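You operate a simulated robot arm through the tools that you are given. There is no shell and no other tool. Be economical: measure what you need, move in short steps, check, and stop when the job is done.

The job below is to be done with a simulated two-armed robot. You get a single attempt, and the scene is never put back.

Task
Hold the blue tray on the top of the brown bench steady with one hand and put the grey washer in it with the other.

Only the result counts: the job must be done as asked and must still hold three seconds after the hand-in. Knocking over, shifting, dropping, spilling or breaking anything else fails it.

Robot
Two 6-joint arms with two-finger parallel grippers on one trunk, on a base that drives. Base frame: it is fixed to the floor where the robot stands at the start and does not move with it; the origin is under the middle of the robot, x ahead of it, y to its left, z up; the surface under the hand at the start is at about z = 780. Lengths are in mm, angles in rad, forces in N, time in s.
The left shoulder is at the start at [60, 187, 1072], the right one opposite. With the tool pointing down near the work surface each hand reaches from about 260 to 620 mm from the robot's upright axis, wherever it stands, measured 20 degrees to its own side. Places, roughly: blue tray [1250, 3250, 750]. Payload 1.57 kg a hand.
Tool frame (each hand has its own): the origin (TCP) lies between the finger pads and is the grasp point; the fingertips stand 30 mm ahead of it; z points along the fingers, y is the line along which they close. The gripper opens to 110 mm. The fingers are 24 mm wide and 12 mm thick; the gripper's body (48 by 112 mm) begins 78 mm behind the TCP.
Orientation is that of the tool frame in the base frame, as a unit quaternion [w, x, y, z]. With the fingers straight down and closing along the base's y, the tool's x points along the base's -x, its y along +y and its z along -z.

Tools
- The arms move only by the tool servo_tool. It takes "left_commands", "right_commands" or both (then of equal length, played together; a hand with none holds still); each is a list of rows, each a list of 7 numbers: the shift along the tool's x, y, z in units of 500 mm (1.0 is 500 mm), then the turn, a rotation vector about the tool's x, y, z in units of 120 degrees (1.0 is 120 degrees), then the finger opening in mm, from 0 to 110. In form: [[x, y, z, wx, wy, wz, gripper], ...]. A call has 1 to 8 rows; each row is the pose to reach, as a shift and turn from the pose commanded when the call began, along the tool's axes at that moment. A call with a number of a shift or a turn outside -1 to 1 is refused whole. Rows are played at 5 a second. More than 50 mm and 0.15 rad between two rows, or a gripper value outside its range, and nothing of the call is played. A pose out of reach is approached as far as the arm can. The call stops where the force on the tool passes 40 N (or 10 N more than at its start, if that is more) or the arm is blocked; 0.2 s more then pass. The fingers move at their own pace (about 153 mm/s each) and stop on an object; they squeeze with about 40 N. The grip force told is the motor's: it shows also when the fingers shut on nothing. Time passes only in rows, and 0.2 s behind the last, so rows that repeat a pose let the fingers close. It gives the time, the measured TCP pose, the force on the tool (base axes), the opening and the grip force at its end, in the units of the frame above (readings bear some noise), with the torque about the TCP (base axes, N m) and any sound that the robot's microphone picked up.
- Cameras (640 x 400 px; columns grow to the right, rows downward): "scene" is now at [20, -1, 1611.6]; the picture's right is [0.00, -1.00, 0.00], its down [-0.77, -0.00, -0.64] and it looks along [0.64, 0.00, -0.77] (base axes); focal length 287 px, centre (320, 200). "left" rides on the left gripper at [70, -16, -141] in its tool frame; the picture's right is [0.23, 0.97, 0.00], its down [-0.86, 0.20, -0.48] and it looks along [-0.47, 0.11, 0.88] (tool axes); focal length 222 px, centre (320, 200). "right" rides on the right gripper at [70, 16, -141] in its tool frame; the picture's right is [-0.23, 0.97, 0.00], its down [-0.86, -0.20, -0.48] and it looks along [-0.47, -0.11, 0.88] (tool axes); focal length 222 px, centre (320, 200). There is no depth. A picture from a camera that has moved, and an enlarged one, comes with that camera's place and axes in the base frame and with its lens.
- grab_frame(camera): a new picture of that camera. It takes no simulated time.
- raise_lower(by): slides the trunk up (or, below 0, down) by that many mm; the arms and the scene camera ride with it, the base frame stays. It gives what a move gives, with no picture.
- steer(legs): drives the robot by 1 to 6 legs, each [ahead, left, turn to the left] in mm, mm and rad, along the robot's own axes; the way and the turn of a leg run together, so that a leg with both is an arc; at most 1500 mm and 3.142 rad a leg. The arms and the cameras ride along, it lands a little off, and it stops where it bumps. It gives what a move gives.
- aim_head(pan, tilt): turns the head with the scene camera to pan (to the left, within 1.501 rad either way) and tilt (down, from -0.506 to 1.204), counted from straight ahead of the robot. It gives what a move gives.
- inspect(camera, box): a new picture of the part [left, top, right, bottom] of that camera's present view, enlarged. It takes no simulated time.
- job_done(): hands the job in; it is judged then, once.

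Work in short steps. Places have to be worked out from the pictures, the camera data and where the tool is seen: move nearer, look again, correct. Check each grasp and each placing, and mend what went wrong. You have 120 turns and 88 pictures in all, those below and enlarged ones among them. Open the grippers and draw the arms clear of the work before you hand the job in, unless the task says otherwise; then end with one line.

The tools are called by a JSON object that holds its "name" and its "arguments". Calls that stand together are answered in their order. servo_tool: Moves the arms, as the interface text tells. Its arguments: {"type":"object","properties":{"left_commands":{"type":"array","items":{"type":"array","items":{"type":"number"}}},"right_commands":{"type":"array","items":{"type":"array","items":{"type":"number"}}}},"required":[]} The other tools are called the same way: raise_lower (by) slides the trunk up or down; steer (legs) drives the base; aim_head (pan, tilt) turns the head that bears the scene camera; grab_frame (camera) takes a picture; inspect (camera, box) takes an enlarged picture of a part of a camera's view; job_done () hands the job in.

At the start:

```text
time: 0.0
left_eef_pos: [493.9, 294.1, 1034.7]
left_tool_rot: [-0.001, 0.0, 1.0, 0.0]
left_contact_force: [-0.9, -0.5, -0.1]
left_torque: [-0.03, 0.01, -0.01]
left_width: 110.0
left_grasp_force: 0.1
right_eef_pos: [332.6, -84.0, 1039.1]
right_tool_rot: [0.0, 0.0, 1.0, -0.001]
right_contact_force: [-0.2, -0.1, 0.0]
right_torque: [-0.01, 0.03, 0.01]
right_width: 110.0
right_grasp_force: 0.0
trunk travel left (down, up): [-700.0, 290.0]
robot x, y, heading: [0.9, -0.3, -0.002]
head pan, tilt: [0.002, 0.88]
```

scene: 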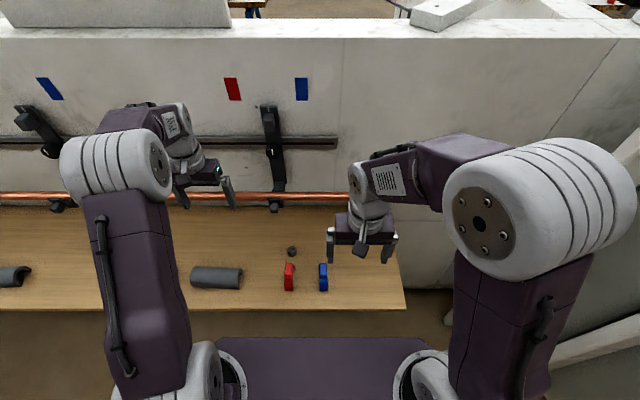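
right: 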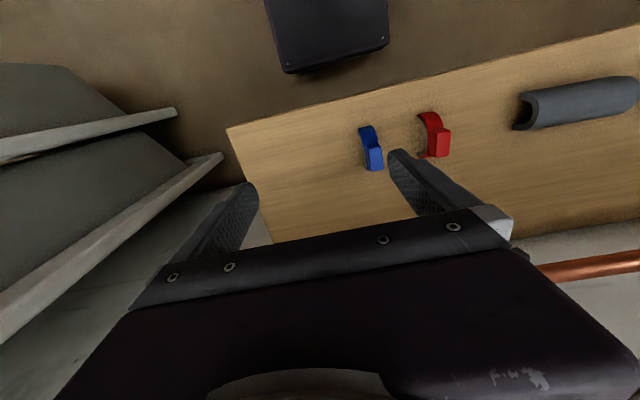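
left: 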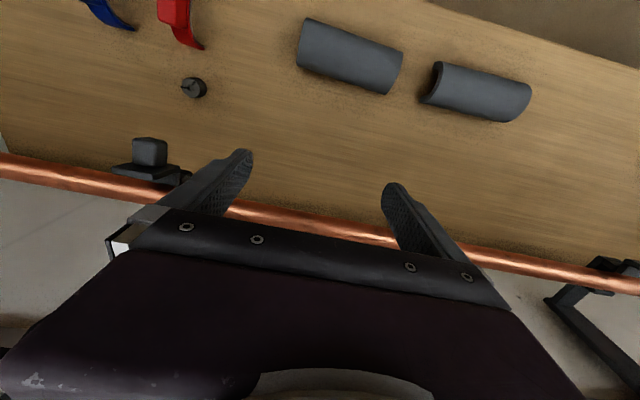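

The start view shows a plumbing bench, with no tray or washer visible for certain. I turn the head left to look towards the tray's place.

{"name": "aim_head", "arguments": {"pan": 1.2, "tilt": 0.35}}

{"name": "grab_frame", "arguments": {"camera": "scene"}}

{"name": "inspect", "arguments": {"camera": "left", "box": [80, 0, 400, 200]}}

```text
time: 1.4
left_eef_pos: [492.1, 293.0, 1034.7]
left_tool_rot: [0.0, 0.0, 1.0, 0.0]
left_contact_force: [0.2, 0.5, -0.5]
left_torque: [0.05, -0.03, 0.0]
left_width: 110.1
left_grasp_force: 0.1
right_eef_pos: [332.6, -84.9, 1038.3]
right_tool_rot: [0.0, -0.001, 1.0, 0.0]
right_contact_force: [-0.4, 0.8, 0.0]
right_torque: [0.02, -0.01, 0.03]
right_width: 110.2
right_grasp_force: 0.1
trunk travel left (down, up): [-700.0, 290.0]
robot x, y, heading: [-3.5, -1.6, -0.002]
head pan, tilt: [1.201, 0.351]
```

```text
84 pictures are left
camera scene: at [-22.8, 85.6, 1657.6], right [0.93, -0.36, 0.0], down [-0.12, -0.32, -0.94], along [0.34, 0.88, -0.34], focal length 287 px, centre (320, 200)
```

scene: 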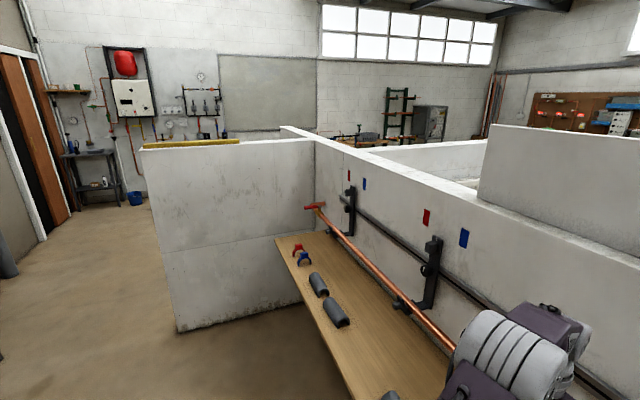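

```text
2.00 times, centred on (240, 100) of left
camera zoom: at [422.9, 278.2, 1175.9], right [-0.23, 0.97, 0.0], down [0.86, 0.2, 0.48], along [0.47, 0.11, -0.88], focal length 444 px, centre (480, 400)
```

zoom: 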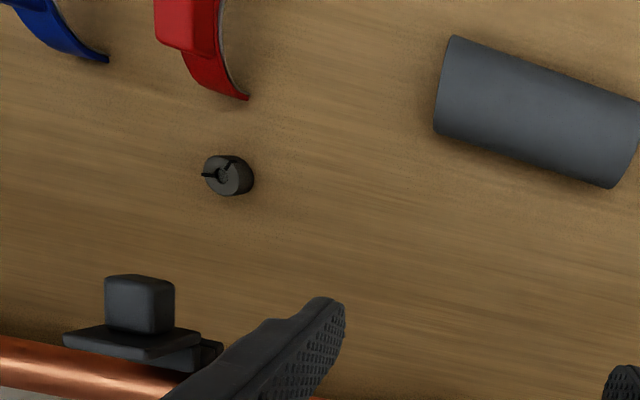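

The tray should project near (324,175), just behind the partition. I look closer at that area and the rest of the room.

{"name": "inspect", "arguments": {"camera": "scene", "box": [260, 70, 500, 220]}}

{"name": "inspect", "arguments": {"camera": "scene", "box": [30, 40, 270, 220]}}

```text
2.67 times, centred on (380, 145) of scene
camera zoom: at [-22.8, 85.6, 1657.6], right [0.93, -0.36, 0.0], down [-0.12, -0.32, -0.94], along [0.34, 0.88, -0.34], focal length 766 px, centre (160, 347)
```

zoom: 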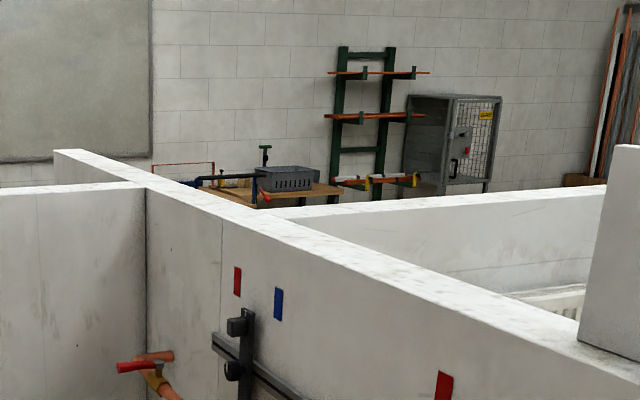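

```text
2.22 times, centred on (150, 130) of scene
camera zoom: at [-22.8, 85.6, 1657.6], right [0.93, -0.36, 0.0], down [-0.12, -0.32, -0.94], along [0.34, 0.88, -0.34], focal length 638 px, centre (698, 356)
```

zoom: 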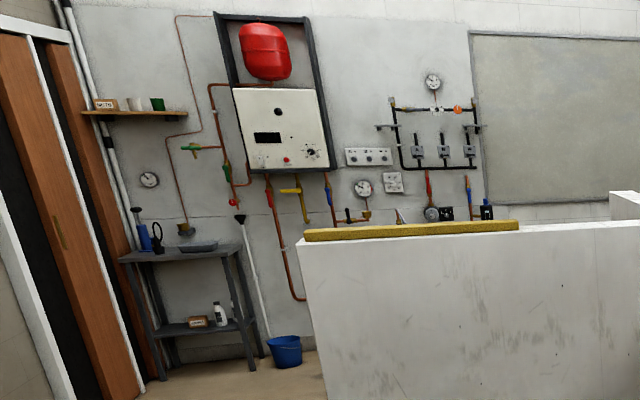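

A brown bench with a vise stands behind the partition (ends near x=-400, y≈2060). I check behind the robot before backing out.

{"name": "aim_head", "arguments": {"pan": 1.5, "tilt": 0.6}}

{"name": "grab_frame", "arguments": {"camera": "scene"}}

```text
time: 2.2
left_eef_pos: [492.6, 294.2, 1035.9]
left_tool_rot: [0.0, 0.0, 1.0, -0.001]
left_contact_force: [-0.1, 0.7, -0.3]
left_torque: [0.0, -0.01, -0.01]
left_width: 110.0
left_grasp_force: 0.0
right_eef_pos: [332.7, -84.7, 1039.8]
right_tool_rot: [0.0, 0.0, 1.0, 0.0]
right_contact_force: [0.0, 0.3, 0.2]
right_torque: [-0.05, 0.01, 0.03]
right_width: 110.0
right_grasp_force: 0.2
trunk travel left (down, up): [-700.0, 290.0]
robot x, y, heading: [-4.3, -2.0, -0.005]
head pan, tilt: [1.499, 0.6]
```

```text
80 pictures are left
camera scene: at [-50.1, 87.0, 1634.9], right [1.0, -0.07, 0.0], down [-0.04, -0.56, -0.83], along [0.06, 0.82, -0.56], focal length 287 px, centre (320, 200)
```

scene: 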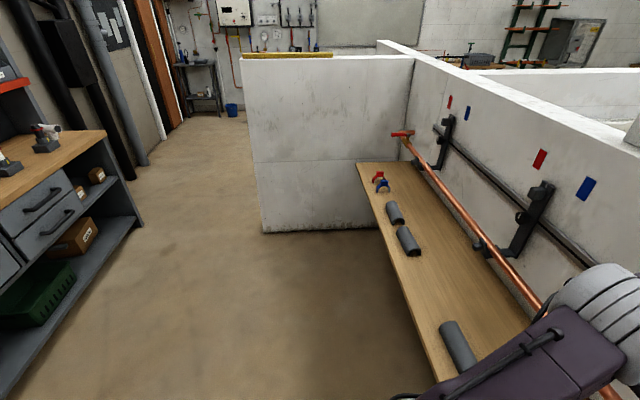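

Corridor between the shelf (x≈-1530) and the partition end (x≈-405) is clear. I back out, turn left and go up the corridor at x≈-950.

{"name": "steer", "arguments": {"legs": [[-750, 0, 0], [0, 0, 1.571], [1000, 200, 0]]}}

{"name": "aim_head", "arguments": {"pan": -0.5, "tilt": 0.45}}

{"name": "grab_frame", "arguments": {"camera": "scene"}}

```text
time: 14.8
left_eef_pos: [-1190.9, 1493.9, 1035.3]
left_tool_rot: [0.0, -0.697, 0.717, 0.0]
left_contact_force: [-0.1, 0.4, 0.5]
left_torque: [0.01, 0.0, -0.01]
left_width: 110.0
left_grasp_force: 0.0
right_eef_pos: [-819.9, 1322.9, 1039.0]
right_tool_rot: [0.0, -0.697, 0.717, 0.001]
right_contact_force: [0.3, 0.8, 0.6]
right_torque: [-0.02, 0.0, 0.0]
right_width: 109.8
right_grasp_force: 0.0
trunk travel left (down, up): [-700.0, 290.0]
robot x, y, heading: [-914.5, 995.2, 1.543]
head pan, tilt: [1.499, 0.6]
```

```text
time: 16.7
left_eef_pos: [-1192.2, 1493.5, 1034.6]
left_tool_rot: [0.0, -0.698, 0.717, 0.001]
left_contact_force: [0.0, -0.2, -0.2]
left_torque: [-0.01, -0.05, -0.03]
left_width: 110.0
left_grasp_force: 0.1
right_eef_pos: [-819.3, 1324.1, 1040.0]
right_tool_rot: [0.0, -0.697, 0.717, 0.0]
right_contact_force: [-0.5, 1.0, -0.8]
right_torque: [-0.01, -0.03, -0.02]
right_width: 109.9
right_grasp_force: 0.0
trunk travel left (down, up): [-700.0, 290.0]
robot x, y, heading: [-914.4, 990.7, 1.542]
head pan, tilt: [-0.499, 0.45]
```

```text
79 pictures are left
camera scene: at [-864.9, 1011.5, 1648.4], right [0.86, -0.5, 0.0], down [-0.22, -0.38, -0.9], along [0.45, 0.78, -0.44], focal length 287 px, centre (320, 200)
```

scene: 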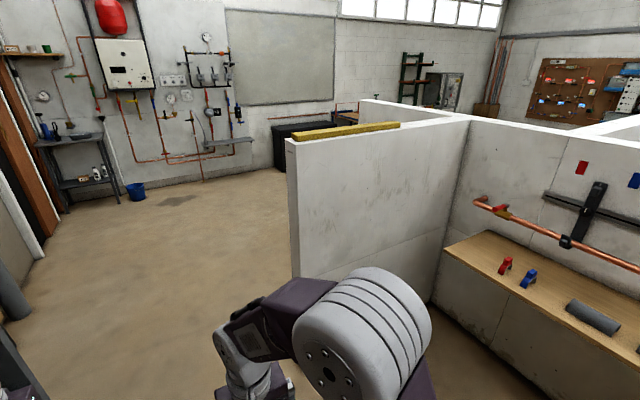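

The floor ahead is open. I drive on to y≈2700 and look right.

{"name": "steer", "arguments": {"legs": [[1500, 0, 0.03]]}}

{"name": "aim_head", "arguments": {"pan": -1.2, "tilt": 0.4}}

{"name": "grab_frame", "arguments": {"camera": "scene"}}

```text
time: 24.0
left_eef_pos: [-1157.1, 2962.1, 1035.2]
left_tool_rot: [0.0, -0.698, 0.716, -0.001]
left_contact_force: [0.5, -0.5, -0.1]
left_torque: [0.0, 0.01, 0.0]
left_width: 110.0
left_grasp_force: 0.1
right_eef_pos: [-781.7, 2793.3, 1038.9]
right_tool_rot: [0.0, -0.699, 0.715, 0.0]
right_contact_force: [0.1, -0.4, 0.7]
right_torque: [0.0, 0.0, -0.01]
right_width: 110.0
right_grasp_force: 0.0
trunk travel left (down, up): [-700.0, 290.0]
robot x, y, heading: [-872.8, 2465.5, 1.546]
head pan, tilt: [-0.499, 0.45]
```

```text
time: 25.1
left_eef_pos: [-1157.3, 2965.6, 1034.2]
left_tool_rot: [0.0, -0.699, 0.716, 0.0]
left_contact_force: [0.9, -0.1, 0.1]
left_torque: [-0.01, -0.01, 0.0]
left_width: 110.0
left_grasp_force: 0.0
right_eef_pos: [-781.8, 2794.5, 1040.3]
right_tool_rot: [0.0, -0.698, 0.716, 0.0]
right_contact_force: [0.2, 0.0, -1.4]
right_torque: [-0.01, 0.01, -0.02]
right_width: 110.1
right_grasp_force: 0.0
trunk travel left (down, up): [-700.0, 290.0]
robot x, y, heading: [-875.1, 2464.5, 1.55]
head pan, tilt: [-1.201, 0.4]
```

```text
78 pictures are left
camera scene: at [-785.7, 2433.5, 1653.1], right [0.34, -0.94, 0.0], down [-0.37, -0.13, -0.92], along [0.87, 0.31, -0.39], focal length 287 px, centre (320, 200)
```

scene: 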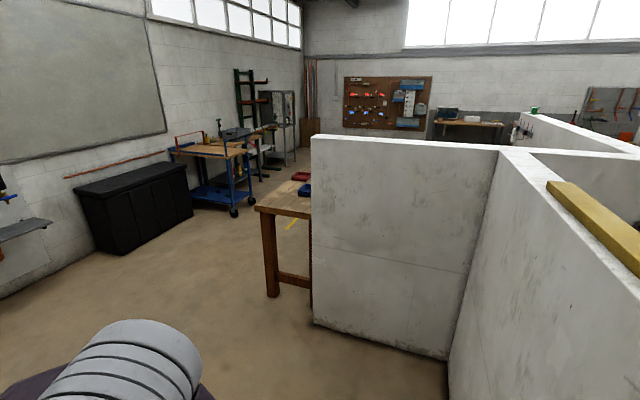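

The brown bench with the tray shows beyond the wall end (x≈710, y≈3000). I drive around to its free side.

{"name": "steer", "arguments": {"legs": [[1450, 0, 0], [0, 0, -1.57], [700, 0, 0]]}}

{"name": "aim_head", "arguments": {"pan": -0.4, "tilt": 0.45}}

{"name": "grab_frame", "arguments": {"camera": "scene"}}

```text
time: 39.7
left_eef_pos: [386.2, 4156.2, 1034.9]
left_tool_rot: [0.0, 0.032, 0.999, 0.0]
left_contact_force: [0.3, -0.3, -1.1]
left_torque: [0.01, 0.04, 0.01]
left_width: 109.9
left_grasp_force: 0.1
right_eef_pos: [201.1, 3789.8, 1039.9]
right_tool_rot: [0.0, 0.033, 0.999, 0.0]
right_contact_force: [-0.6, 0.1, -1.0]
right_torque: [0.01, 0.03, -0.03]
right_width: 110.0
right_grasp_force: 0.1
trunk travel left (down, up): [-700.0, 290.0]
robot x, y, heading: [-125.8, 3894.1, -0.065]
head pan, tilt: [-1.201, 0.4]
```

```text
time: 40.8
left_eef_pos: [386.2, 4157.2, 1034.4]
left_tool_rot: [0.001, 0.032, 0.999, -0.001]
left_contact_force: [0.3, 0.4, -0.2]
left_torque: [0.03, 0.03, -0.02]
left_width: 110.1
left_grasp_force: 0.2
right_eef_pos: [201.5, 3789.6, 1039.9]
right_tool_rot: [-0.001, 0.033, 0.999, 0.0]
right_contact_force: [-0.8, 0.3, 0.0]
right_torque: [-0.03, 0.02, 0.01]
right_width: 110.4
right_grasp_force: 0.1
trunk travel left (down, up): [-700.0, 290.0]
robot x, y, heading: [-123.9, 3893.8, -0.064]
head pan, tilt: [-0.4, 0.45]
```

```text
77 pictures are left
camera scene: at [-99.4, 3857.1, 1648.4], right [-0.45, -0.89, 0.0], down [-0.39, 0.2, -0.9], along [0.8, -0.4, -0.44], focal length 287 px, centre (320, 200)
```

scene: 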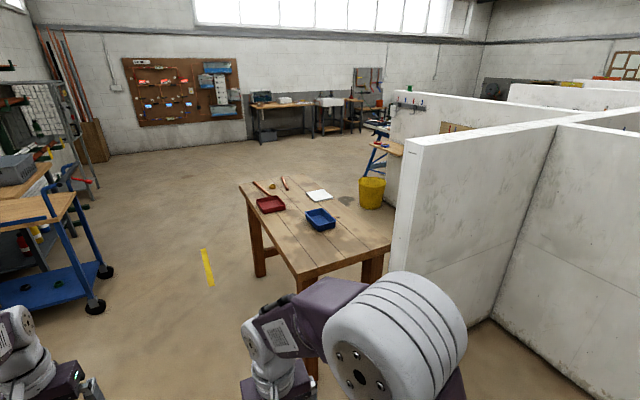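

The bench holds a red tray, a blue tray, a yellow bucket and tools. I zoom in to seek the washer.

{"name": "inspect", "arguments": {"camera": "scene", "box": [230, 165, 400, 270]}}

```text
3.76 times, centred on (315, 218) of scene
camera zoom: at [-99.4, 3857.1, 1648.4], right [-0.45, -0.89, 0.0], down [-0.39, 0.2, -0.9], along [0.8, -0.4, -0.44], focal length 1081 px, centre (339, 134)
```

zoom: 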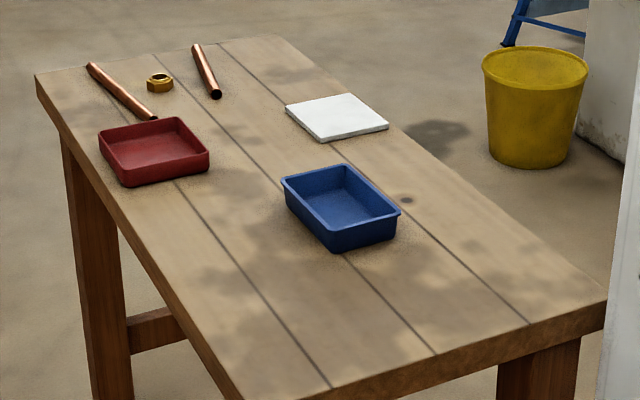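

No grey washer is on the bench from here. I look at the trolley and other surfaces around.

{"name": "inspect", "arguments": {"camera": "scene", "box": [0, 60, 260, 320]}}

{"name": "aim_head", "arguments": {"pan": 0.6, "tilt": 0.35}}

{"name": "grab_frame", "arguments": {"camera": "scene"}}

{"name": "aim_head", "arguments": {"pan": 1.5, "tilt": 0.35}}

{"name": "grab_frame", "arguments": {"camera": "scene"}}

```text
1.54 times, centred on (130, 190) of scene
camera zoom: at [-99.4, 3857.1, 1648.4], right [-0.45, -0.89, 0.0], down [-0.39, 0.2, -0.9], along [0.8, -0.4, -0.44], focal length 442 px, centre (612, 215)
```

zoom: 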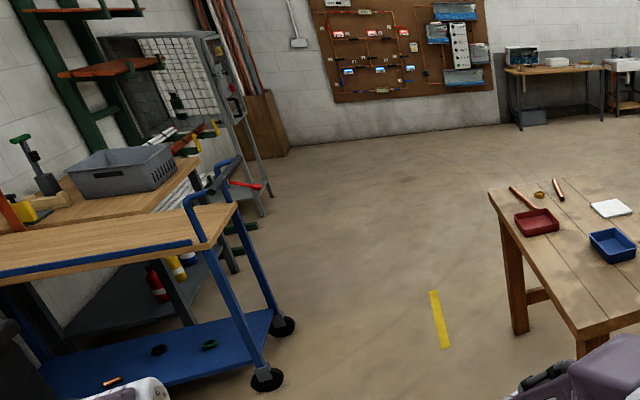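

```text
time: 42.1
left_eef_pos: [386.4, 4156.6, 1034.0]
left_tool_rot: [-0.001, 0.033, 0.999, 0.0]
left_contact_force: [0.8, -0.1, 0.3]
left_torque: [-0.02, 0.0, -0.03]
left_width: 109.6
left_grasp_force: 0.0
right_eef_pos: [202.7, 3790.3, 1039.3]
right_tool_rot: [0.0, 0.032, 0.999, 0.0]
right_contact_force: [0.6, -0.3, 0.2]
right_torque: [-0.04, 0.04, 0.0]
right_width: 110.1
right_grasp_force: 0.1
trunk travel left (down, up): [-700.0, 290.0]
robot x, y, heading: [-123.9, 3897.4, -0.067]
head pan, tilt: [0.6, 0.351]
```

```text
74 pictures are left
camera scene: at [-101.4, 3945.8, 1657.6], right [0.51, -0.86, 0.0], down [-0.3, -0.18, -0.94], along [0.81, 0.48, -0.34], focal length 287 px, centre (320, 200)
```

scene: 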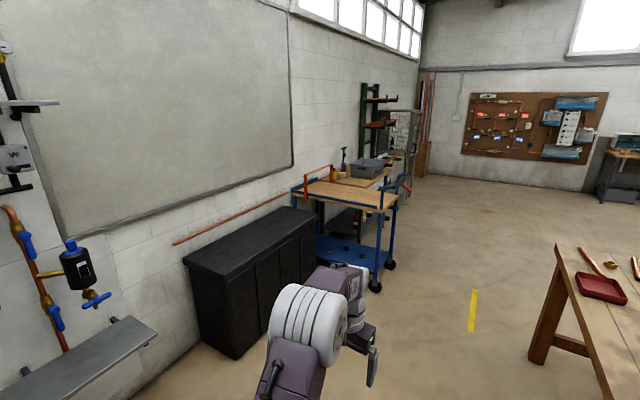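

```text
time: 43.3
left_eef_pos: [385.9, 4156.7, 1034.6]
left_tool_rot: [0.0, 0.032, 0.999, 0.001]
left_contact_force: [-1.1, 1.1, -0.5]
left_torque: [0.03, -0.01, 0.02]
left_width: 110.1
left_grasp_force: 0.1
right_eef_pos: [202.5, 3789.8, 1039.1]
right_tool_rot: [0.0, 0.032, 0.999, 0.0]
right_contact_force: [-0.4, 1.0, -0.7]
right_torque: [-0.02, 0.01, 0.02]
right_width: 110.1
right_grasp_force: 0.1
trunk travel left (down, up): [-700.0, 290.0]
robot x, y, heading: [-126.2, 3895.1, -0.061]
head pan, tilt: [1.499, 0.351]
```

```text
73 pictures are left
camera scene: at [-168.7, 3990.7, 1657.6], right [0.99, -0.14, 0.0], down [-0.05, -0.34, -0.94], along [0.13, 0.93, -0.34], focal length 287 px, centre (320, 200)
```

scene: 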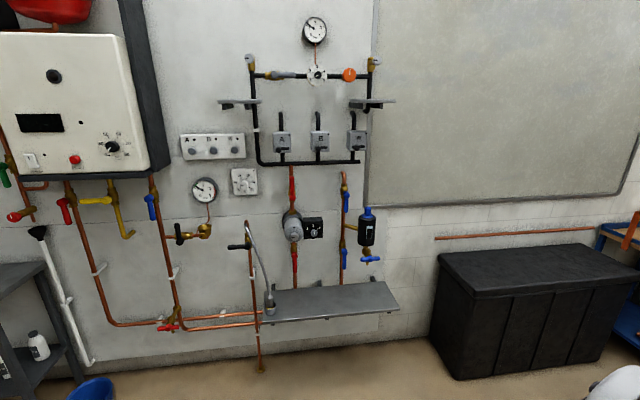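

No washer here either, though the trolley's lower shelf holds two ring-like objects. I drive closer to the table's long side and look at both.

{"name": "steer", "arguments": {"legs": [[1000, 260, 0.06]]}}

{"name": "aim_head", "arguments": {"pan": 0.5, "tilt": 0.6}}

{"name": "grab_frame", "arguments": {"camera": "scene"}}

{"name": "aim_head", "arguments": {"pan": -0.9, "tilt": 0.8}}

{"name": "grab_frame", "arguments": {"camera": "scene"}}

```text
time: 48.7
left_eef_pos: [1393.2, 4404.6, 1035.0]
left_tool_rot: [-0.001, 0.007, 1.0, 0.0]
left_contact_force: [0.1, 0.0, 0.6]
left_torque: [-0.02, 0.03, -0.04]
left_width: 109.8
left_grasp_force: 0.0
right_eef_pos: [1227.8, 4030.1, 1038.9]
right_tool_rot: [0.0, 0.008, 1.0, 0.0]
right_contact_force: [0.2, 0.8, 0.3]
right_torque: [0.02, -0.02, 0.03]
right_width: 110.2
right_grasp_force: 0.1
trunk travel left (down, up): [-700.0, 290.0]
robot x, y, heading: [894.9, 4118.8, -0.007]
head pan, tilt: [1.499, 0.351]
```

```text
time: 49.9
left_eef_pos: [1394.0, 4406.8, 1034.3]
left_tool_rot: [0.0, 0.008, 1.0, 0.0]
left_contact_force: [-0.1, 0.8, 0.3]
left_torque: [0.02, 0.0, -0.01]
left_width: 109.8
left_grasp_force: 0.1
right_eef_pos: [1228.0, 4029.5, 1038.7]
right_tool_rot: [0.0, 0.007, 1.0, 0.0]
right_contact_force: [-0.1, 0.1, 0.1]
right_torque: [0.01, -0.01, -0.01]
right_width: 110.1
right_grasp_force: 0.0
trunk travel left (down, up): [-700.0, 290.0]
robot x, y, heading: [895.0, 4117.6, -0.013]
head pan, tilt: [0.499, 0.6]
```

```text
72 pictures are left
camera scene: at [918.3, 4160.4, 1634.8], right [0.47, -0.88, 0.0], down [-0.5, -0.26, -0.83], along [0.73, 0.38, -0.56], focal length 287 px, centre (320, 200)
```

scene: 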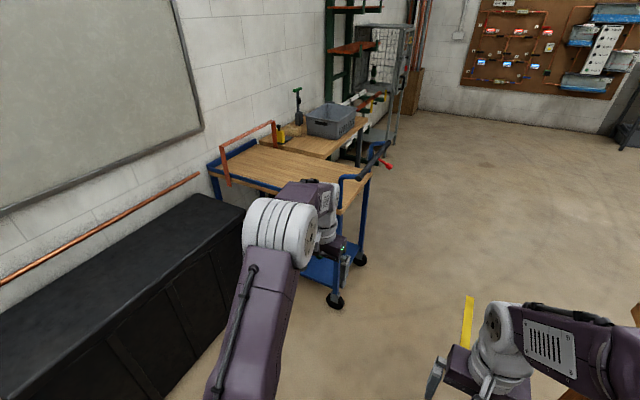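

```text
time: 51.5
left_eef_pos: [1394.5, 4405.2, 1034.9]
left_tool_rot: [-0.001, 0.008, 1.0, 0.0]
left_contact_force: [0.2, -0.4, -1.0]
left_torque: [0.01, 0.01, 0.01]
left_width: 109.8
left_grasp_force: 0.1
right_eef_pos: [1227.8, 4029.0, 1039.6]
right_tool_rot: [0.0, 0.008, 1.0, 0.0]
right_contact_force: [-0.1, 0.4, 0.5]
right_torque: [-0.03, 0.03, -0.02]
right_width: 109.8
right_grasp_force: 0.1
trunk travel left (down, up): [-700.0, 290.0]
robot x, y, heading: [896.0, 4116.9, -0.013]
head pan, tilt: [-0.901, 0.799]
```

```text
71 pictures are left
camera scene: at [889.2, 4055.2, 1618.0], right [-0.79, -0.61, 0.0], down [-0.44, 0.57, -0.7], along [0.43, -0.55, -0.72], focal length 287 px, centre (320, 200)
```

scene: 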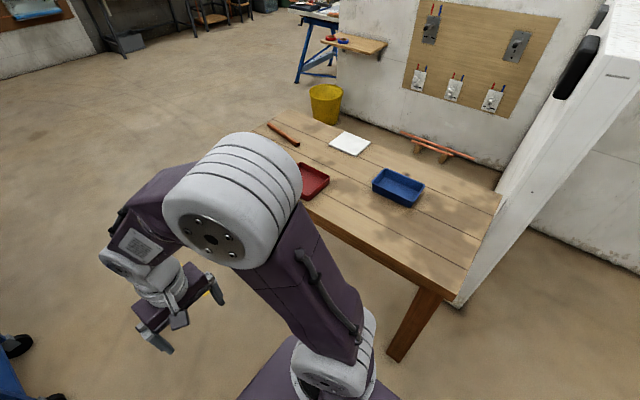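

There is a further booth with a small shelf holding red and dark items. I zoom there and onto the trolley shelf.

{"name": "inspect", "arguments": {"camera": "scene", "box": [270, 0, 430, 100]}}

{"name": "aim_head", "arguments": {"pan": -0.2, "tilt": 0.2}}

{"name": "grab_frame", "arguments": {"camera": "scene"}}

{"name": "aim_head", "arguments": {"pan": -1.0, "tilt": 0.1}}

{"name": "grab_frame", "arguments": {"camera": "scene"}}

```text
4.00 times, centred on (350, 50) of scene
camera zoom: at [889.2, 4055.2, 1618.0], right [-0.79, -0.61, 0.0], down [-0.44, 0.57, -0.7], along [0.43, -0.55, -0.72], focal length 1149 px, centre (200, 800)
```

zoom: 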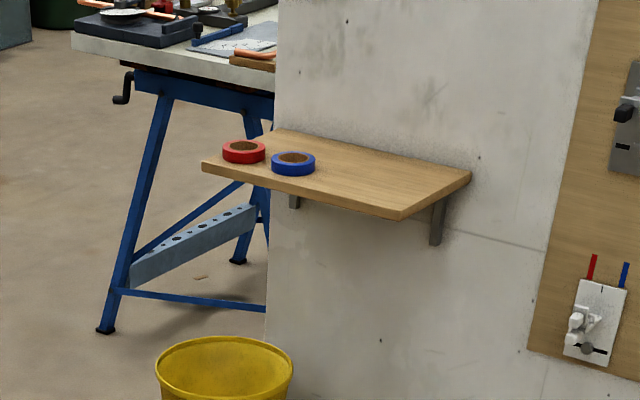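

```text
time: 52.5
left_eef_pos: [1394.3, 4405.5, 1035.0]
left_tool_rot: [0.0, 0.008, 1.0, 0.0]
left_contact_force: [0.7, 1.0, 0.1]
left_torque: [0.01, -0.01, -0.01]
left_width: 110.0
left_grasp_force: 0.0
right_eef_pos: [1228.4, 4031.0, 1039.0]
right_tool_rot: [0.001, 0.008, 1.0, 0.0]
right_contact_force: [0.1, -0.1, 0.3]
right_torque: [0.02, 0.04, 0.0]
right_width: 110.1
right_grasp_force: 0.1
trunk travel left (down, up): [-700.0, 290.0]
robot x, y, heading: [896.7, 4122.2, -0.016]
head pan, tilt: [-0.201, 0.201]
```

```text
69 pictures are left
camera scene: at [931.0, 4099.1, 1671.5], right [-0.21, -0.98, 0.0], down [-0.2, 0.04, -0.98], along [0.96, -0.21, -0.2], focal length 287 px, centre (320, 200)
```

scene: 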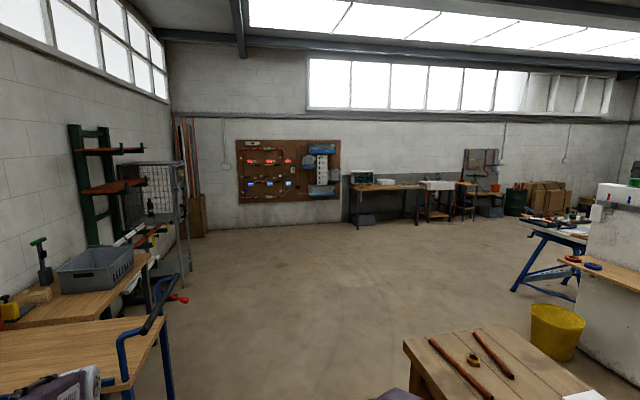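

```text
time: 53.7
left_eef_pos: [1393.1, 4405.9, 1035.4]
left_tool_rot: [0.0, 0.007, 1.0, 0.0]
left_contact_force: [0.0, 0.0, -1.0]
left_torque: [0.01, -0.01, 0.02]
left_width: 109.8
left_grasp_force: 0.1
right_eef_pos: [1227.6, 4030.6, 1039.4]
right_tool_rot: [0.0, 0.008, 1.0, -0.001]
right_contact_force: [-0.6, 0.7, -1.1]
right_torque: [-0.01, 0.0, 0.0]
right_width: 109.9
right_grasp_force: 0.0
trunk travel left (down, up): [-700.0, 290.0]
robot x, y, heading: [897.8, 4120.6, -0.016]
head pan, tilt: [-1.0, 0.099]
```

```text
68 pictures are left
camera scene: at [888.7, 4041.0, 1681.0], right [-0.85, -0.53, 0.0], down [-0.05, 0.08, -0.99], along [0.53, -0.84, -0.1], focal length 287 px, centre (320, 200)
```

scene: 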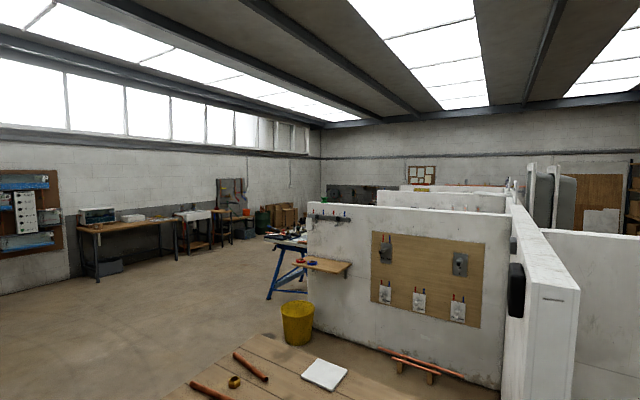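

Nothing ring-like and grey here beyond tape rolls. The small dark ring on the start bench at about (480, 92, 780) is the best candidate; on the way back I check the two rings on the trolley's lower shelf.

{"name": "steer", "arguments": {"legs": [[-900, -200, 0]]}}

{"name": "aim_head", "arguments": {"pan": 0.3, "tilt": 0.5}}

{"name": "grab_frame", "arguments": {"camera": "scene"}}

```text
time: 58.5
left_eef_pos: [500.5, 4210.6, 1034.1]
left_tool_rot: [-0.001, 0.008, 1.0, 0.0]
left_contact_force: [0.3, 0.2, -0.7]
left_torque: [-0.01, -0.02, -0.04]
left_width: 109.8
left_grasp_force: 0.1
right_eef_pos: [334.0, 3835.7, 1038.3]
right_tool_rot: [-0.001, 0.007, 1.0, 0.0]
right_contact_force: [-0.8, 0.6, -0.3]
right_torque: [0.01, 0.02, -0.03]
right_width: 109.9
right_grasp_force: 0.0
trunk travel left (down, up): [-700.0, 290.0]
robot x, y, heading: [3.1, 3926.2, -0.011]
head pan, tilt: [-1.0, 0.099]
```

```text
time: 60.0
left_eef_pos: [499.8, 4210.5, 1034.2]
left_tool_rot: [0.0, 0.008, 1.0, -0.001]
left_contact_force: [-0.4, -0.5, 0.0]
left_torque: [-0.03, 0.03, 0.01]
left_width: 109.9
left_grasp_force: 0.0
right_eef_pos: [334.1, 3835.6, 1040.3]
right_tool_rot: [0.0, 0.007, 1.0, 0.0]
right_contact_force: [-0.2, -0.1, -0.4]
right_torque: [0.03, 0.02, 0.02]
right_width: 109.9
right_grasp_force: 0.0
trunk travel left (down, up): [-700.0, 290.0]
robot x, y, heading: [0.6, 3922.2, -0.014]
head pan, tilt: [0.3, 0.499]
```

```text
67 pictures are left
camera scene: at [33.0, 3949.9, 1643.9], right [0.28, -0.96, 0.0], down [-0.46, -0.13, -0.88], along [0.84, 0.25, -0.48], focal length 287 px, centre (320, 200)
```

scene: 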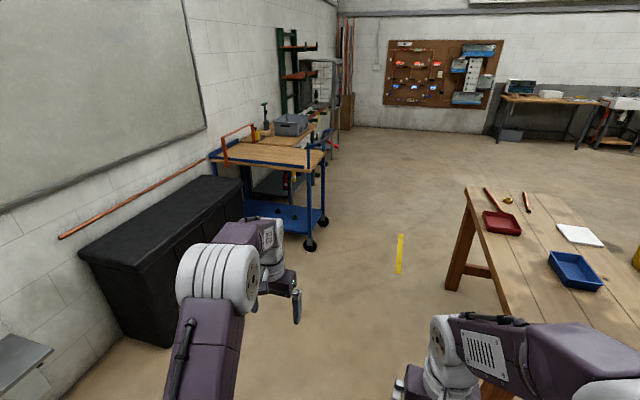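

{"name": "inspect", "arguments": {"camera": "scene", "box": [230, 180, 340, 250]}}

```text
5.71 times, centred on (285, 215) of scene
camera zoom: at [33.0, 3949.9, 1643.9], right [0.28, -0.96, 0.0], down [-0.46, -0.13, -0.88], along [0.84, 0.25, -0.48], focal length 1641 px, centre (520, 114)
```

zoom: 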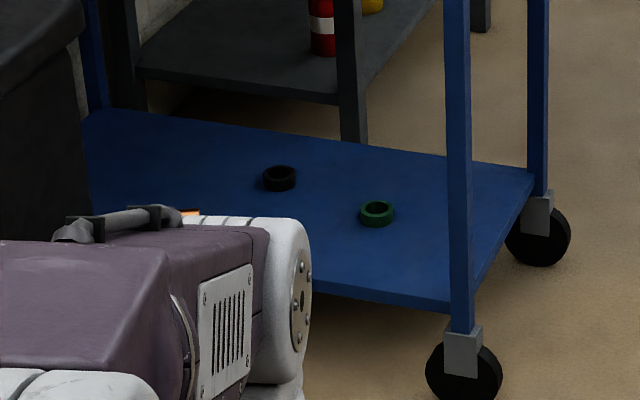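

Those are tape rolls, so the ring on the start bench is the washer candidate. I retrace my path.

{"name": "steer", "arguments": {"legs": [[-900, 0, 0], [0, 0, -1.557], [1400, 0, 0]]}}

{"name": "aim_head", "arguments": {"pan": 0.0, "tilt": 0.5}}

{"name": "grab_frame", "arguments": {"camera": "scene"}}

```text
time: 74.2
left_eef_pos: [-460.6, 2120.5, 1034.9]
left_tool_rot: [-0.008, 0.674, 0.738, 0.005]
left_contact_force: [-4.2, 2.5, 2.9]
left_torque: [-0.21, -0.78, 0.05]
left_width: 110.0
left_grasp_force: 0.1
right_eef_pos: [-847.4, 2243.0, 1037.5]
right_tool_rot: [0.001, 0.677, 0.736, -0.001]
right_contact_force: [-0.7, -0.2, -0.6]
right_torque: [-0.03, -0.01, -0.02]
right_width: 109.9
right_grasp_force: 0.0
trunk travel left (down, up): [-700.0, 290.0]
robot x, y, heading: [-792.9, 2578.7, -1.488]
head pan, tilt: [0.3, 0.499]
stopped in leg 3: the force on the tool passed its limit at 71 N (the readings are from after the stop); the commanded pose is now the measured one
```

```text
time: 75.0
left_eef_pos: [-460.3, 2119.9, 1034.5]
left_tool_rot: [-0.007, 0.675, 0.738, 0.005]
left_contact_force: [-6.1, 4.8, 0.9]
left_torque: [-0.44, -0.83, 0.15]
left_width: 109.8
left_grasp_force: 0.1
right_eef_pos: [-849.6, 2243.9, 1039.6]
right_tool_rot: [0.001, 0.677, 0.736, 0.0]
right_contact_force: [-0.4, -0.2, 0.6]
right_torque: [0.02, 0.0, 0.0]
right_width: 110.1
right_grasp_force: 0.1
trunk travel left (down, up): [-700.0, 290.0]
robot x, y, heading: [-788.8, 2581.2, -1.489]
head pan, tilt: [0.0, 0.499]
```

```text
65 pictures are left
camera scene: at [-786.5, 2551.3, 1643.9], right [-1.0, -0.08, 0.0], down [-0.04, 0.48, -0.88], along [0.07, -0.88, -0.48], focal length 287 px, centre (320, 200)
```

scene: 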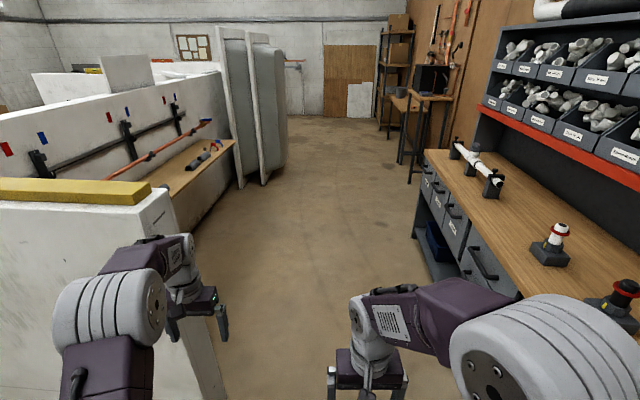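

The left hand brushed the partition's end. I back off, shift right to x≈-960, straighten the heading and carry on.

{"name": "steer", "arguments": {"legs": [[-150, 0, 0], [0, -170, -0.08], [1300, 0, 0]]}}

```text
time: 83.6
left_eef_pos: [-664.8, 946.0, 1034.4]
left_tool_rot: [-0.007, 0.699, 0.715, 0.005]
left_contact_force: [1.1, -0.6, 0.0]
left_torque: [0.0, -0.01, 0.0]
left_width: 110.1
left_grasp_force: 0.1
right_eef_pos: [-1042.6, 1097.8, 1039.2]
right_tool_rot: [-0.001, 0.703, 0.711, 0.001]
right_contact_force: [0.0, -0.4, 0.0]
right_torque: [0.0, 0.02, 0.0]
right_width: 110.2
right_grasp_force: 0.1
trunk travel left (down, up): [-700.0, 290.0]
robot x, y, heading: [-963.0, 1431.3, -1.564]
head pan, tilt: [0.0, 0.499]
```

Clear now. I drive to y≈-50, turn to face the bench and approach most of the way.

{"name": "steer", "arguments": {"legs": [[1480, 0, 0], [0, 0, 1.564], [700, 0, 0]]}}

{"name": "aim_head", "arguments": {"pan": 0.0, "tilt": 0.7}}

{"name": "grab_frame", "arguments": {"camera": "scene"}}

```text
time: 98.5
left_eef_pos: [249.5, 233.2, 1034.2]
left_tool_rot: [-0.01, -0.017, 1.0, -0.003]
left_contact_force: [-0.1, -0.7, 0.5]
left_torque: [-0.03, -0.04, 0.0]
left_width: 109.9
left_grasp_force: 0.0
right_eef_pos: [105.4, -147.2, 1039.6]
right_tool_rot: [0.0, -0.014, 1.0, -0.001]
right_contact_force: [-1.3, 0.8, -0.7]
right_torque: [-0.03, -0.01, 0.0]
right_width: 109.8
right_grasp_force: 0.1
trunk travel left (down, up): [-700.0, 290.0]
robot x, y, heading: [-227.8, -69.7, 0.025]
head pan, tilt: [0.0, 0.499]
```

```text
time: 99.2
left_eef_pos: [250.0, 234.0, 1034.3]
left_tool_rot: [-0.01, -0.017, 1.0, -0.002]
left_contact_force: [0.6, -0.4, -0.4]
left_torque: [0.01, -0.02, 0.02]
left_width: 109.9
left_grasp_force: 0.1
right_eef_pos: [107.3, -147.9, 1038.8]
right_tool_rot: [0.0, -0.014, 1.0, 0.0]
right_contact_force: [-0.4, 0.2, -1.0]
right_torque: [0.0, 0.03, 0.0]
right_width: 109.7
right_grasp_force: 0.0
trunk travel left (down, up): [-700.0, 290.0]
robot x, y, heading: [-233.9, -73.1, 0.019]
head pan, tilt: [0.0, 0.7]
```

```text
64 pictures are left
camera scene: at [-201.1, -72.7, 1626.2], right [0.03, -1.0, 0.0], down [-0.64, -0.02, -0.77], along [0.76, 0.02, -0.64], focal length 287 px, centre (320, 200)
```

scene: 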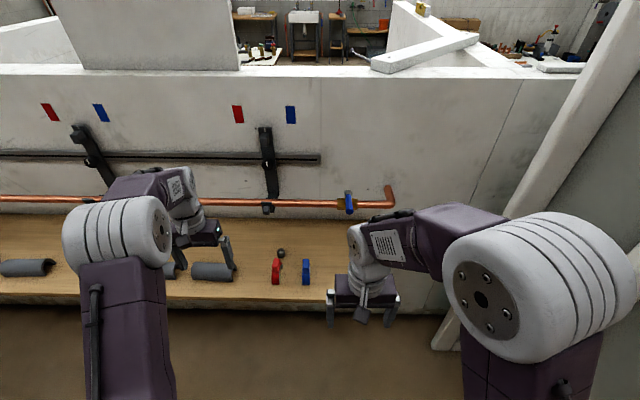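

I move up to the bench and look at the ring with scene zoom and the left hand camera.

{"name": "steer", "arguments": {"legs": [[225, 20, -0.02]]}}

{"name": "grab_frame", "arguments": {"camera": "left"}}

{"name": "inspect", "arguments": {"camera": "scene", "box": [220, 220, 380, 340]}}

```text
time: 100.9
left_eef_pos: [475.3, 248.5, 1035.2]
left_tool_rot: [-0.009, -0.007, 1.0, -0.002]
left_contact_force: [-1.3, 0.4, -0.5]
left_torque: [0.03, 0.01, 0.01]
left_width: 110.1
left_grasp_force: 0.1
right_eef_pos: [323.0, -130.0, 1038.9]
right_tool_rot: [0.0, -0.004, 1.0, 0.0]
right_contact_force: [0.2, 0.5, 0.2]
right_torque: [-0.01, 0.0, 0.0]
right_width: 110.0
right_grasp_force: 0.1
trunk travel left (down, up): [-700.0, 290.0]
robot x, y, heading: [-11.2, -50.7, 0.006]
head pan, tilt: [0.0, 0.7]
```

```text
63 pictures are left
camera left: at [408.0, 232.4, 1176.9], right [-0.24, 0.97, 0.0], down [0.86, 0.22, 0.46], along [0.45, 0.11, -0.89], focal length 222 px, centre (320, 200)
```

left: 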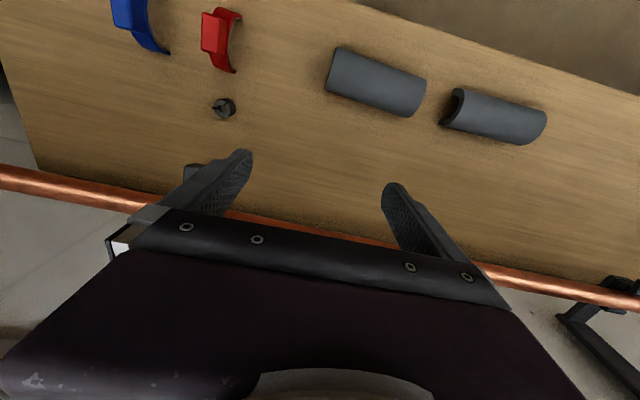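

```text
3.33 times, centred on (300, 280) of scene
camera zoom: at [17.9, -49.3, 1626.2], right [0.01, -1.0, 0.0], down [-0.64, 0.0, -0.77], along [0.77, 0.01, -0.64], focal length 957 px, centre (387, -67)
```

zoom: 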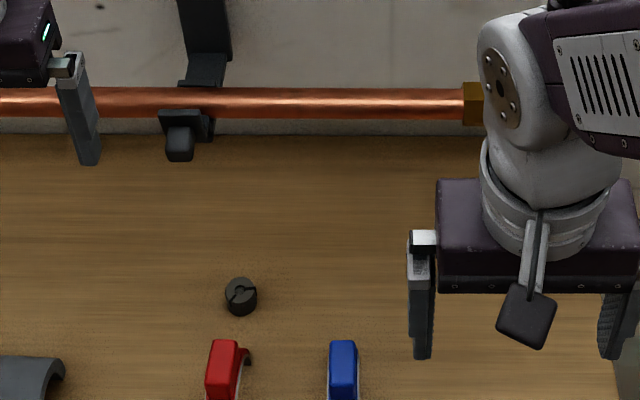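

The ring sits at about (479, 88, 780). I bring the left hand above it, at z≈905, for a closer look.

{"name": "servo_tool", "arguments": {"left_commands": [[0, -0.064, 0.05, 0, 0, 0, 110], [0, -0.128, 0.1, 0, 0, 0, 110], [0, -0.192, 0.15, 0, 0, 0, 110], [0, -0.256, 0.2, 0, 0, 0, 110], [0, -0.32, 0.26, 0, 0, 0, 110]]}}

{"name": "grab_frame", "arguments": {"camera": "left"}}

{"name": "inspect", "arguments": {"camera": "scene", "box": [240, 240, 340, 320]}}

```text
time: 102.1
left_eef_pos: [476.6, 89.8, 904.6]
left_tool_rot: [-0.009, -0.008, 1.0, -0.001]
left_contact_force: [0.1, -0.3, -0.3]
left_torque: [0.0, 0.01, -0.01]
left_width: 110.1
left_grasp_force: 0.1
right_eef_pos: [325.2, -130.5, 1039.4]
right_tool_rot: [0.0, -0.004, 1.0, 0.0]
right_contact_force: [0.7, 0.1, 0.4]
right_torque: [-0.01, -0.01, 0.04]
right_width: 110.2
right_grasp_force: 0.1
trunk travel left (down, up): [-700.0, 290.0]
robot x, y, heading: [-8.1, -49.5, 0.009]
head pan, tilt: [0.0, 0.7]
```

```text
61 pictures are left
camera left: at [409.1, 72.6, 1046.8], right [-0.24, 0.97, 0.0], down [0.86, 0.22, 0.46], along [0.45, 0.11, -0.89], focal length 222 px, centre (320, 200)
```

left: 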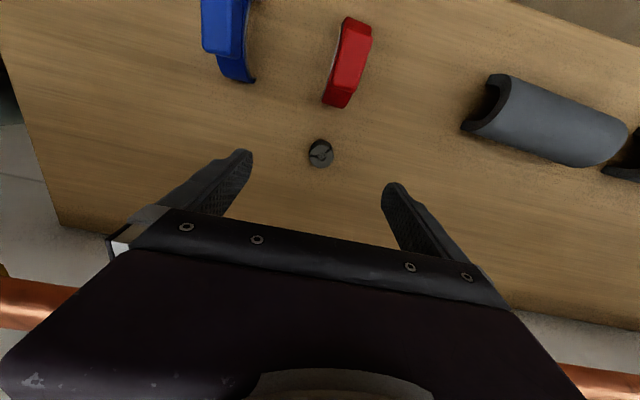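

```text
5.00 times, centred on (290, 280) of scene
camera zoom: at [19.8, -50.2, 1626.2], right [0.01, -1.0, 0.0], down [-0.64, 0.0, -0.76], along [0.76, 0.01, -0.64], focal length 1436 px, centre (470, -200)
```

zoom: 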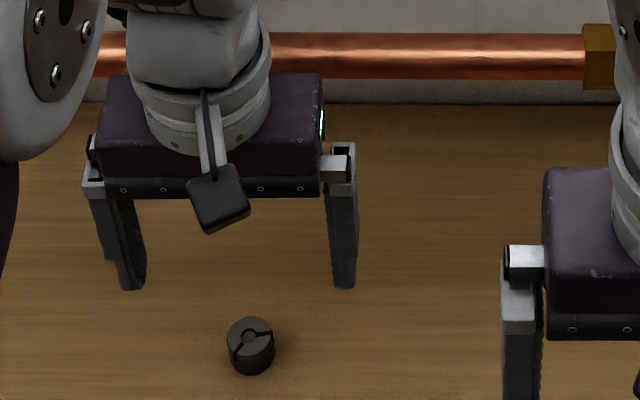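

{"name": "inspect", "arguments": {"camera": "left", "box": [280, 120, 360, 180]}}

```text
6.67 times, centred on (320, 150) of left
camera zoom: at [409.1, 72.6, 1046.8], right [-0.24, 0.97, 0.0], down [0.86, 0.22, 0.46], along [0.45, 0.11, -0.89], focal length 1481 px, centre (320, 533)
```

zoom: 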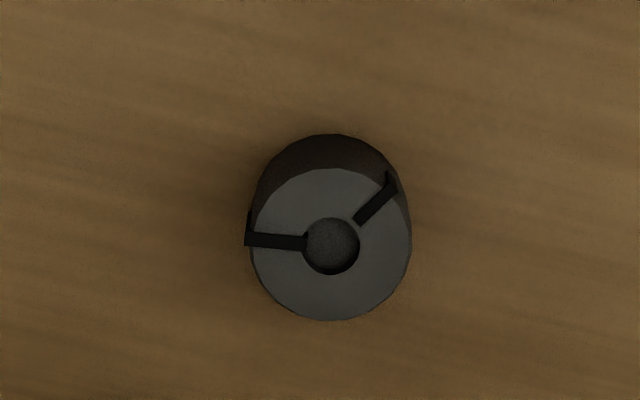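

The object is a grey disc with a hole, ~30 mm across and ~27 mm tall — the only washer-like thing found. It sits straight under the hand; I descend to z≈815 and close.

{"name": "servo_tool", "arguments": {"left_commands": [[-0.006, 0.002, 0.06, 0, 0, 0, 80], [-0.006, 0.002, 0.12, 0, 0, 0, 70], [-0.006, 0.002, 0.16, 0, 0, 0, 70], [-0.006, 0.002, 0.18, 0, 0, 0, 70]]}}

{"name": "grab_frame", "arguments": {"camera": "left"}}

```text
time: 103.1
left_eef_pos: [477.4, 87.5, 813.9]
left_tool_rot: [-0.008, -0.008, 1.0, -0.001]
left_contact_force: [0.9, 0.8, -0.2]
left_torque: [0.01, -0.02, 0.01]
left_width: 70.1
left_grasp_force: 0.0
right_eef_pos: [323.8, -130.4, 1039.8]
right_tool_rot: [0.0, -0.005, 1.0, 0.0]
right_contact_force: [0.1, 0.3, 0.2]
right_torque: [0.01, -0.02, -0.01]
right_width: 110.2
right_grasp_force: 0.1
trunk travel left (down, up): [-700.0, 290.0]
robot x, y, heading: [-10.7, -48.9, 0.005]
head pan, tilt: [0.0, 0.7]
```

```text
58 pictures are left
camera left: at [410.4, 71.3, 955.8], right [-0.24, 0.97, 0.0], down [0.86, 0.22, 0.46], along [0.45, 0.11, -0.89], focal length 222 px, centre (320, 200)
```

left: 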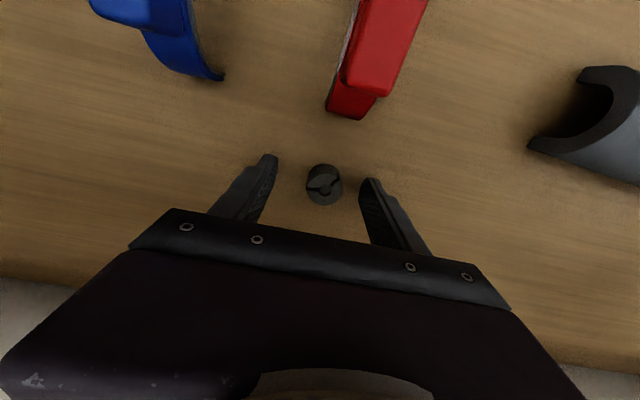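

The washer at (478, 90) lies between the fingers, well centred. I close on it.

{"name": "servo_tool", "arguments": {"left_commands": [[0, 0.004, 0, 0, 0, 0, 70], [0, 0.004, 0, 0, 0, 0, 15], [0, 0.004, 0, 0, 0, 0, 15], [0, 0.004, 0, 0, 0, 0, 15]]}}

{"name": "servo_tool", "arguments": {"left_commands": [[0, 0, -0.08, 0, 0, 0, 15], [0, 0, -0.18, 0, 0, 0, 15], [0, 0, -0.27, 0, 0, 0, 15]]}}

{"name": "inspect", "arguments": {"camera": "left", "box": [220, 100, 420, 240]}}

```text
time: 104.1
left_eef_pos: [478.0, 90.6, 813.7]
left_tool_rot: [-0.009, -0.008, 1.0, -0.002]
left_contact_force: [0.1, 0.8, -0.4]
left_torque: [0.01, 0.01, -0.03]
left_width: 25.8
left_grasp_force: 37.0
right_eef_pos: [323.3, -129.2, 1039.0]
right_tool_rot: [0.0, -0.005, 1.0, 0.001]
right_contact_force: [0.0, 0.6, -0.6]
right_torque: [0.0, 0.0, -0.05]
right_width: 110.0
right_grasp_force: 0.1
trunk travel left (down, up): [-700.0, 290.0]
robot x, y, heading: [-6.6, -49.2, 0.006]
head pan, tilt: [0.0, 0.7]
```

```text
time: 104.9
left_eef_pos: [480.5, 92.9, 951.8]
left_tool_rot: [-0.009, -0.008, 1.0, -0.002]
left_contact_force: [-0.5, -0.5, -0.4]
left_torque: [0.01, -0.02, -0.02]
left_width: 25.6
left_grasp_force: 36.9
right_eef_pos: [324.8, -129.8, 1039.8]
right_tool_rot: [0.0, -0.005, 1.0, 0.001]
right_contact_force: [-1.5, -0.5, -0.4]
right_torque: [0.01, 0.01, 0.03]
right_width: 110.1
right_grasp_force: 0.1
trunk travel left (down, up): [-700.0, 290.0]
robot x, y, heading: [-8.9, -48.5, 0.006]
head pan, tilt: [0.0, 0.7]
```

```text
2.86 times, centred on (320, 170) of left
camera zoom: at [413.8, 76.3, 1093.7], right [-0.24, 0.97, 0.0], down [0.86, 0.21, 0.46], along [0.45, 0.11, -0.89], focal length 635 px, centre (320, 286)
```

zoom: 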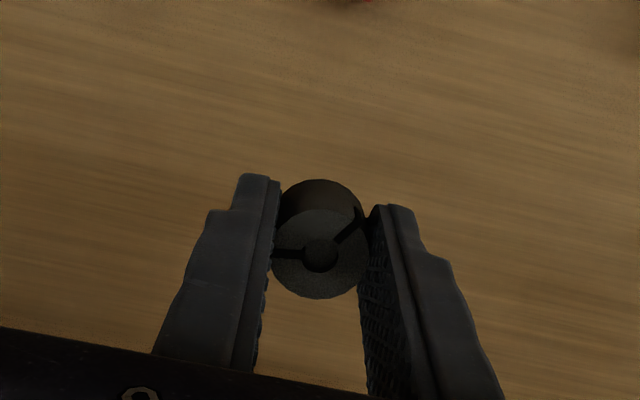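

The washer is held (25.6 mm). I raise it, then back out, turn and drive up the corridor, looking at the west bench on the way.

{"name": "servo_tool", "arguments": {"left_commands": [[0.04, 0, -0.09, 0, 0, 0, 15], [0.08, 0, -0.18, 0, 0, 0, 15]]}}

{"name": "steer", "arguments": {"legs": [[-920, 0, 0], [0, 0, 1.565], [1100, 0, 0]]}}

{"name": "aim_head", "arguments": {"pan": 1.0, "tilt": 0.5}}

{"name": "grab_frame", "arguments": {"camera": "scene"}}

```text
time: 105.5
left_eef_pos: [437.4, 90.9, 1036.1]
left_tool_rot: [-0.009, -0.008, 1.0, -0.001]
left_contact_force: [-0.4, -0.2, -0.2]
left_torque: [0.0, -0.01, 0.0]
left_width: 25.2
left_grasp_force: 37.2
right_eef_pos: [323.1, -129.0, 1039.7]
right_tool_rot: [0.001, -0.004, 1.0, 0.0]
right_contact_force: [0.2, 0.7, -0.2]
right_torque: [0.0, -0.04, 0.0]
right_width: 110.0
right_grasp_force: 0.1
trunk travel left (down, up): [-700.0, 290.0]
robot x, y, heading: [-13.6, -47.2, 0.004]
head pan, tilt: [0.0, 0.7]
```

```text
time: 119.6
left_eef_pos: [-1070.8, 1517.1, 1036.7]
left_tool_rot: [-0.006, -0.7, 0.714, -0.008]
left_contact_force: [-0.3, 0.2, 0.4]
left_torque: [0.01, -0.02, -0.01]
left_width: 25.3
left_grasp_force: 37.2
right_eef_pos: [-853.0, 1393.4, 1039.4]
right_tool_rot: [0.0, -0.698, 0.716, 0.0]
right_contact_force: [-0.3, 0.1, 0.2]
right_torque: [-0.02, -0.01, 0.02]
right_width: 110.0
right_grasp_force: 0.1
trunk travel left (down, up): [-700.0, 290.0]
robot x, y, heading: [-946.5, 1062.3, 1.547]
head pan, tilt: [0.0, 0.7]
```

```text
time: 120.9
left_eef_pos: [-1070.4, 1516.8, 1036.5]
left_tool_rot: [-0.005, -0.7, 0.714, -0.007]
left_contact_force: [0.3, -0.1, -0.3]
left_torque: [0.0, -0.03, -0.02]
left_width: 25.6
left_grasp_force: 37.1
right_eef_pos: [-853.0, 1393.5, 1038.8]
right_tool_rot: [0.0, -0.698, 0.716, 0.0]
right_contact_force: [0.3, -0.2, 0.3]
right_torque: [-0.01, 0.03, 0.05]
right_width: 109.8
right_grasp_force: 0.0
trunk travel left (down, up): [-700.0, 290.0]
robot x, y, heading: [-947.0, 1065.1, 1.547]
head pan, tilt: [1.0, 0.499]
```

```text
56 pictures are left
camera scene: at [-1019.6, 1053.6, 1643.9], right [0.56, 0.83, 0.0], down [0.4, -0.27, -0.88], along [-0.73, 0.49, -0.48], focal length 287 px, centre (320, 200)
```

scene: 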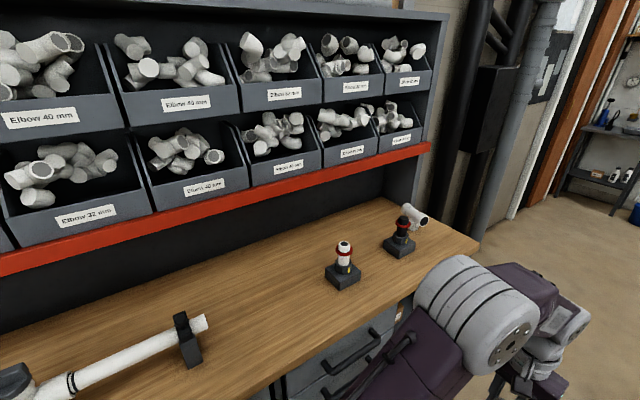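

No other washer here. I carry on: north to y≈4080, turn right, and go towards the table's long side.

{"name": "steer", "arguments": {"legs": [[1500, 0, 0.02], [1500, 0, 0], [0, 0, -1.565], [1300, 0, 0]]}}

{"name": "aim_head", "arguments": {"pan": -0.7, "tilt": 0.7}}

{"name": "grab_frame", "arguments": {"camera": "scene"}}

```text
time: 145.1
left_eef_pos: [695.2, 4454.6, 1036.5]
left_tool_rot: [-0.009, -0.079, 0.997, -0.003]
left_contact_force: [-0.5, -0.2, 0.0]
left_torque: [-0.01, -0.01, -0.03]
left_width: 25.3
left_grasp_force: 36.7
right_eef_pos: [612.0, 4219.1, 1039.0]
right_tool_rot: [0.0, -0.074, 0.997, 0.0]
right_contact_force: [-1.0, 0.1, 0.2]
right_torque: [0.01, -0.01, 0.0]
right_width: 109.9
right_grasp_force: 0.1
trunk travel left (down, up): [-700.0, 290.0]
robot x, y, heading: [269.5, 4252.5, 0.147]
head pan, tilt: [1.0, 0.499]
```

```text
time: 146.9
left_eef_pos: [694.4, 4454.5, 1036.1]
left_tool_rot: [-0.008, -0.078, 0.997, -0.003]
left_contact_force: [0.2, -0.5, -0.5]
left_torque: [0.04, 0.01, 0.02]
left_width: 25.1
left_grasp_force: 36.3
right_eef_pos: [612.9, 4218.6, 1039.0]
right_tool_rot: [0.0, -0.075, 0.997, 0.0]
right_contact_force: [0.7, 0.4, 0.1]
right_torque: [0.02, -0.01, -0.01]
right_width: 110.1
right_grasp_force: 0.2
trunk travel left (down, up): [-700.0, 290.0]
robot x, y, heading: [269.0, 4252.2, 0.147]
head pan, tilt: [-0.7, 0.7]
```

```text
55 pictures are left
camera scene: at [286.6, 4198.9, 1626.2], right [-0.52, -0.85, 0.0], down [-0.55, 0.34, -0.76], along [0.65, -0.4, -0.64], focal length 287 px, centre (320, 200)
```

scene: 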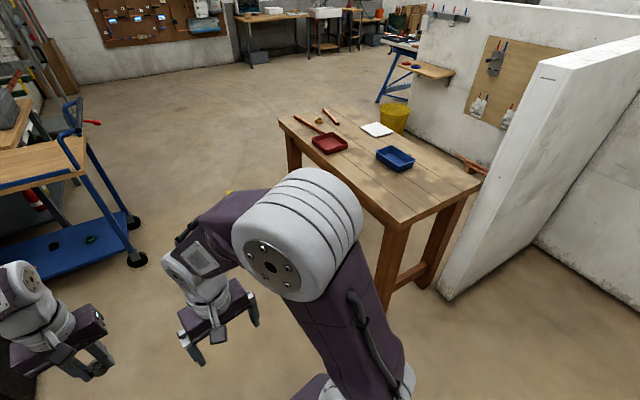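

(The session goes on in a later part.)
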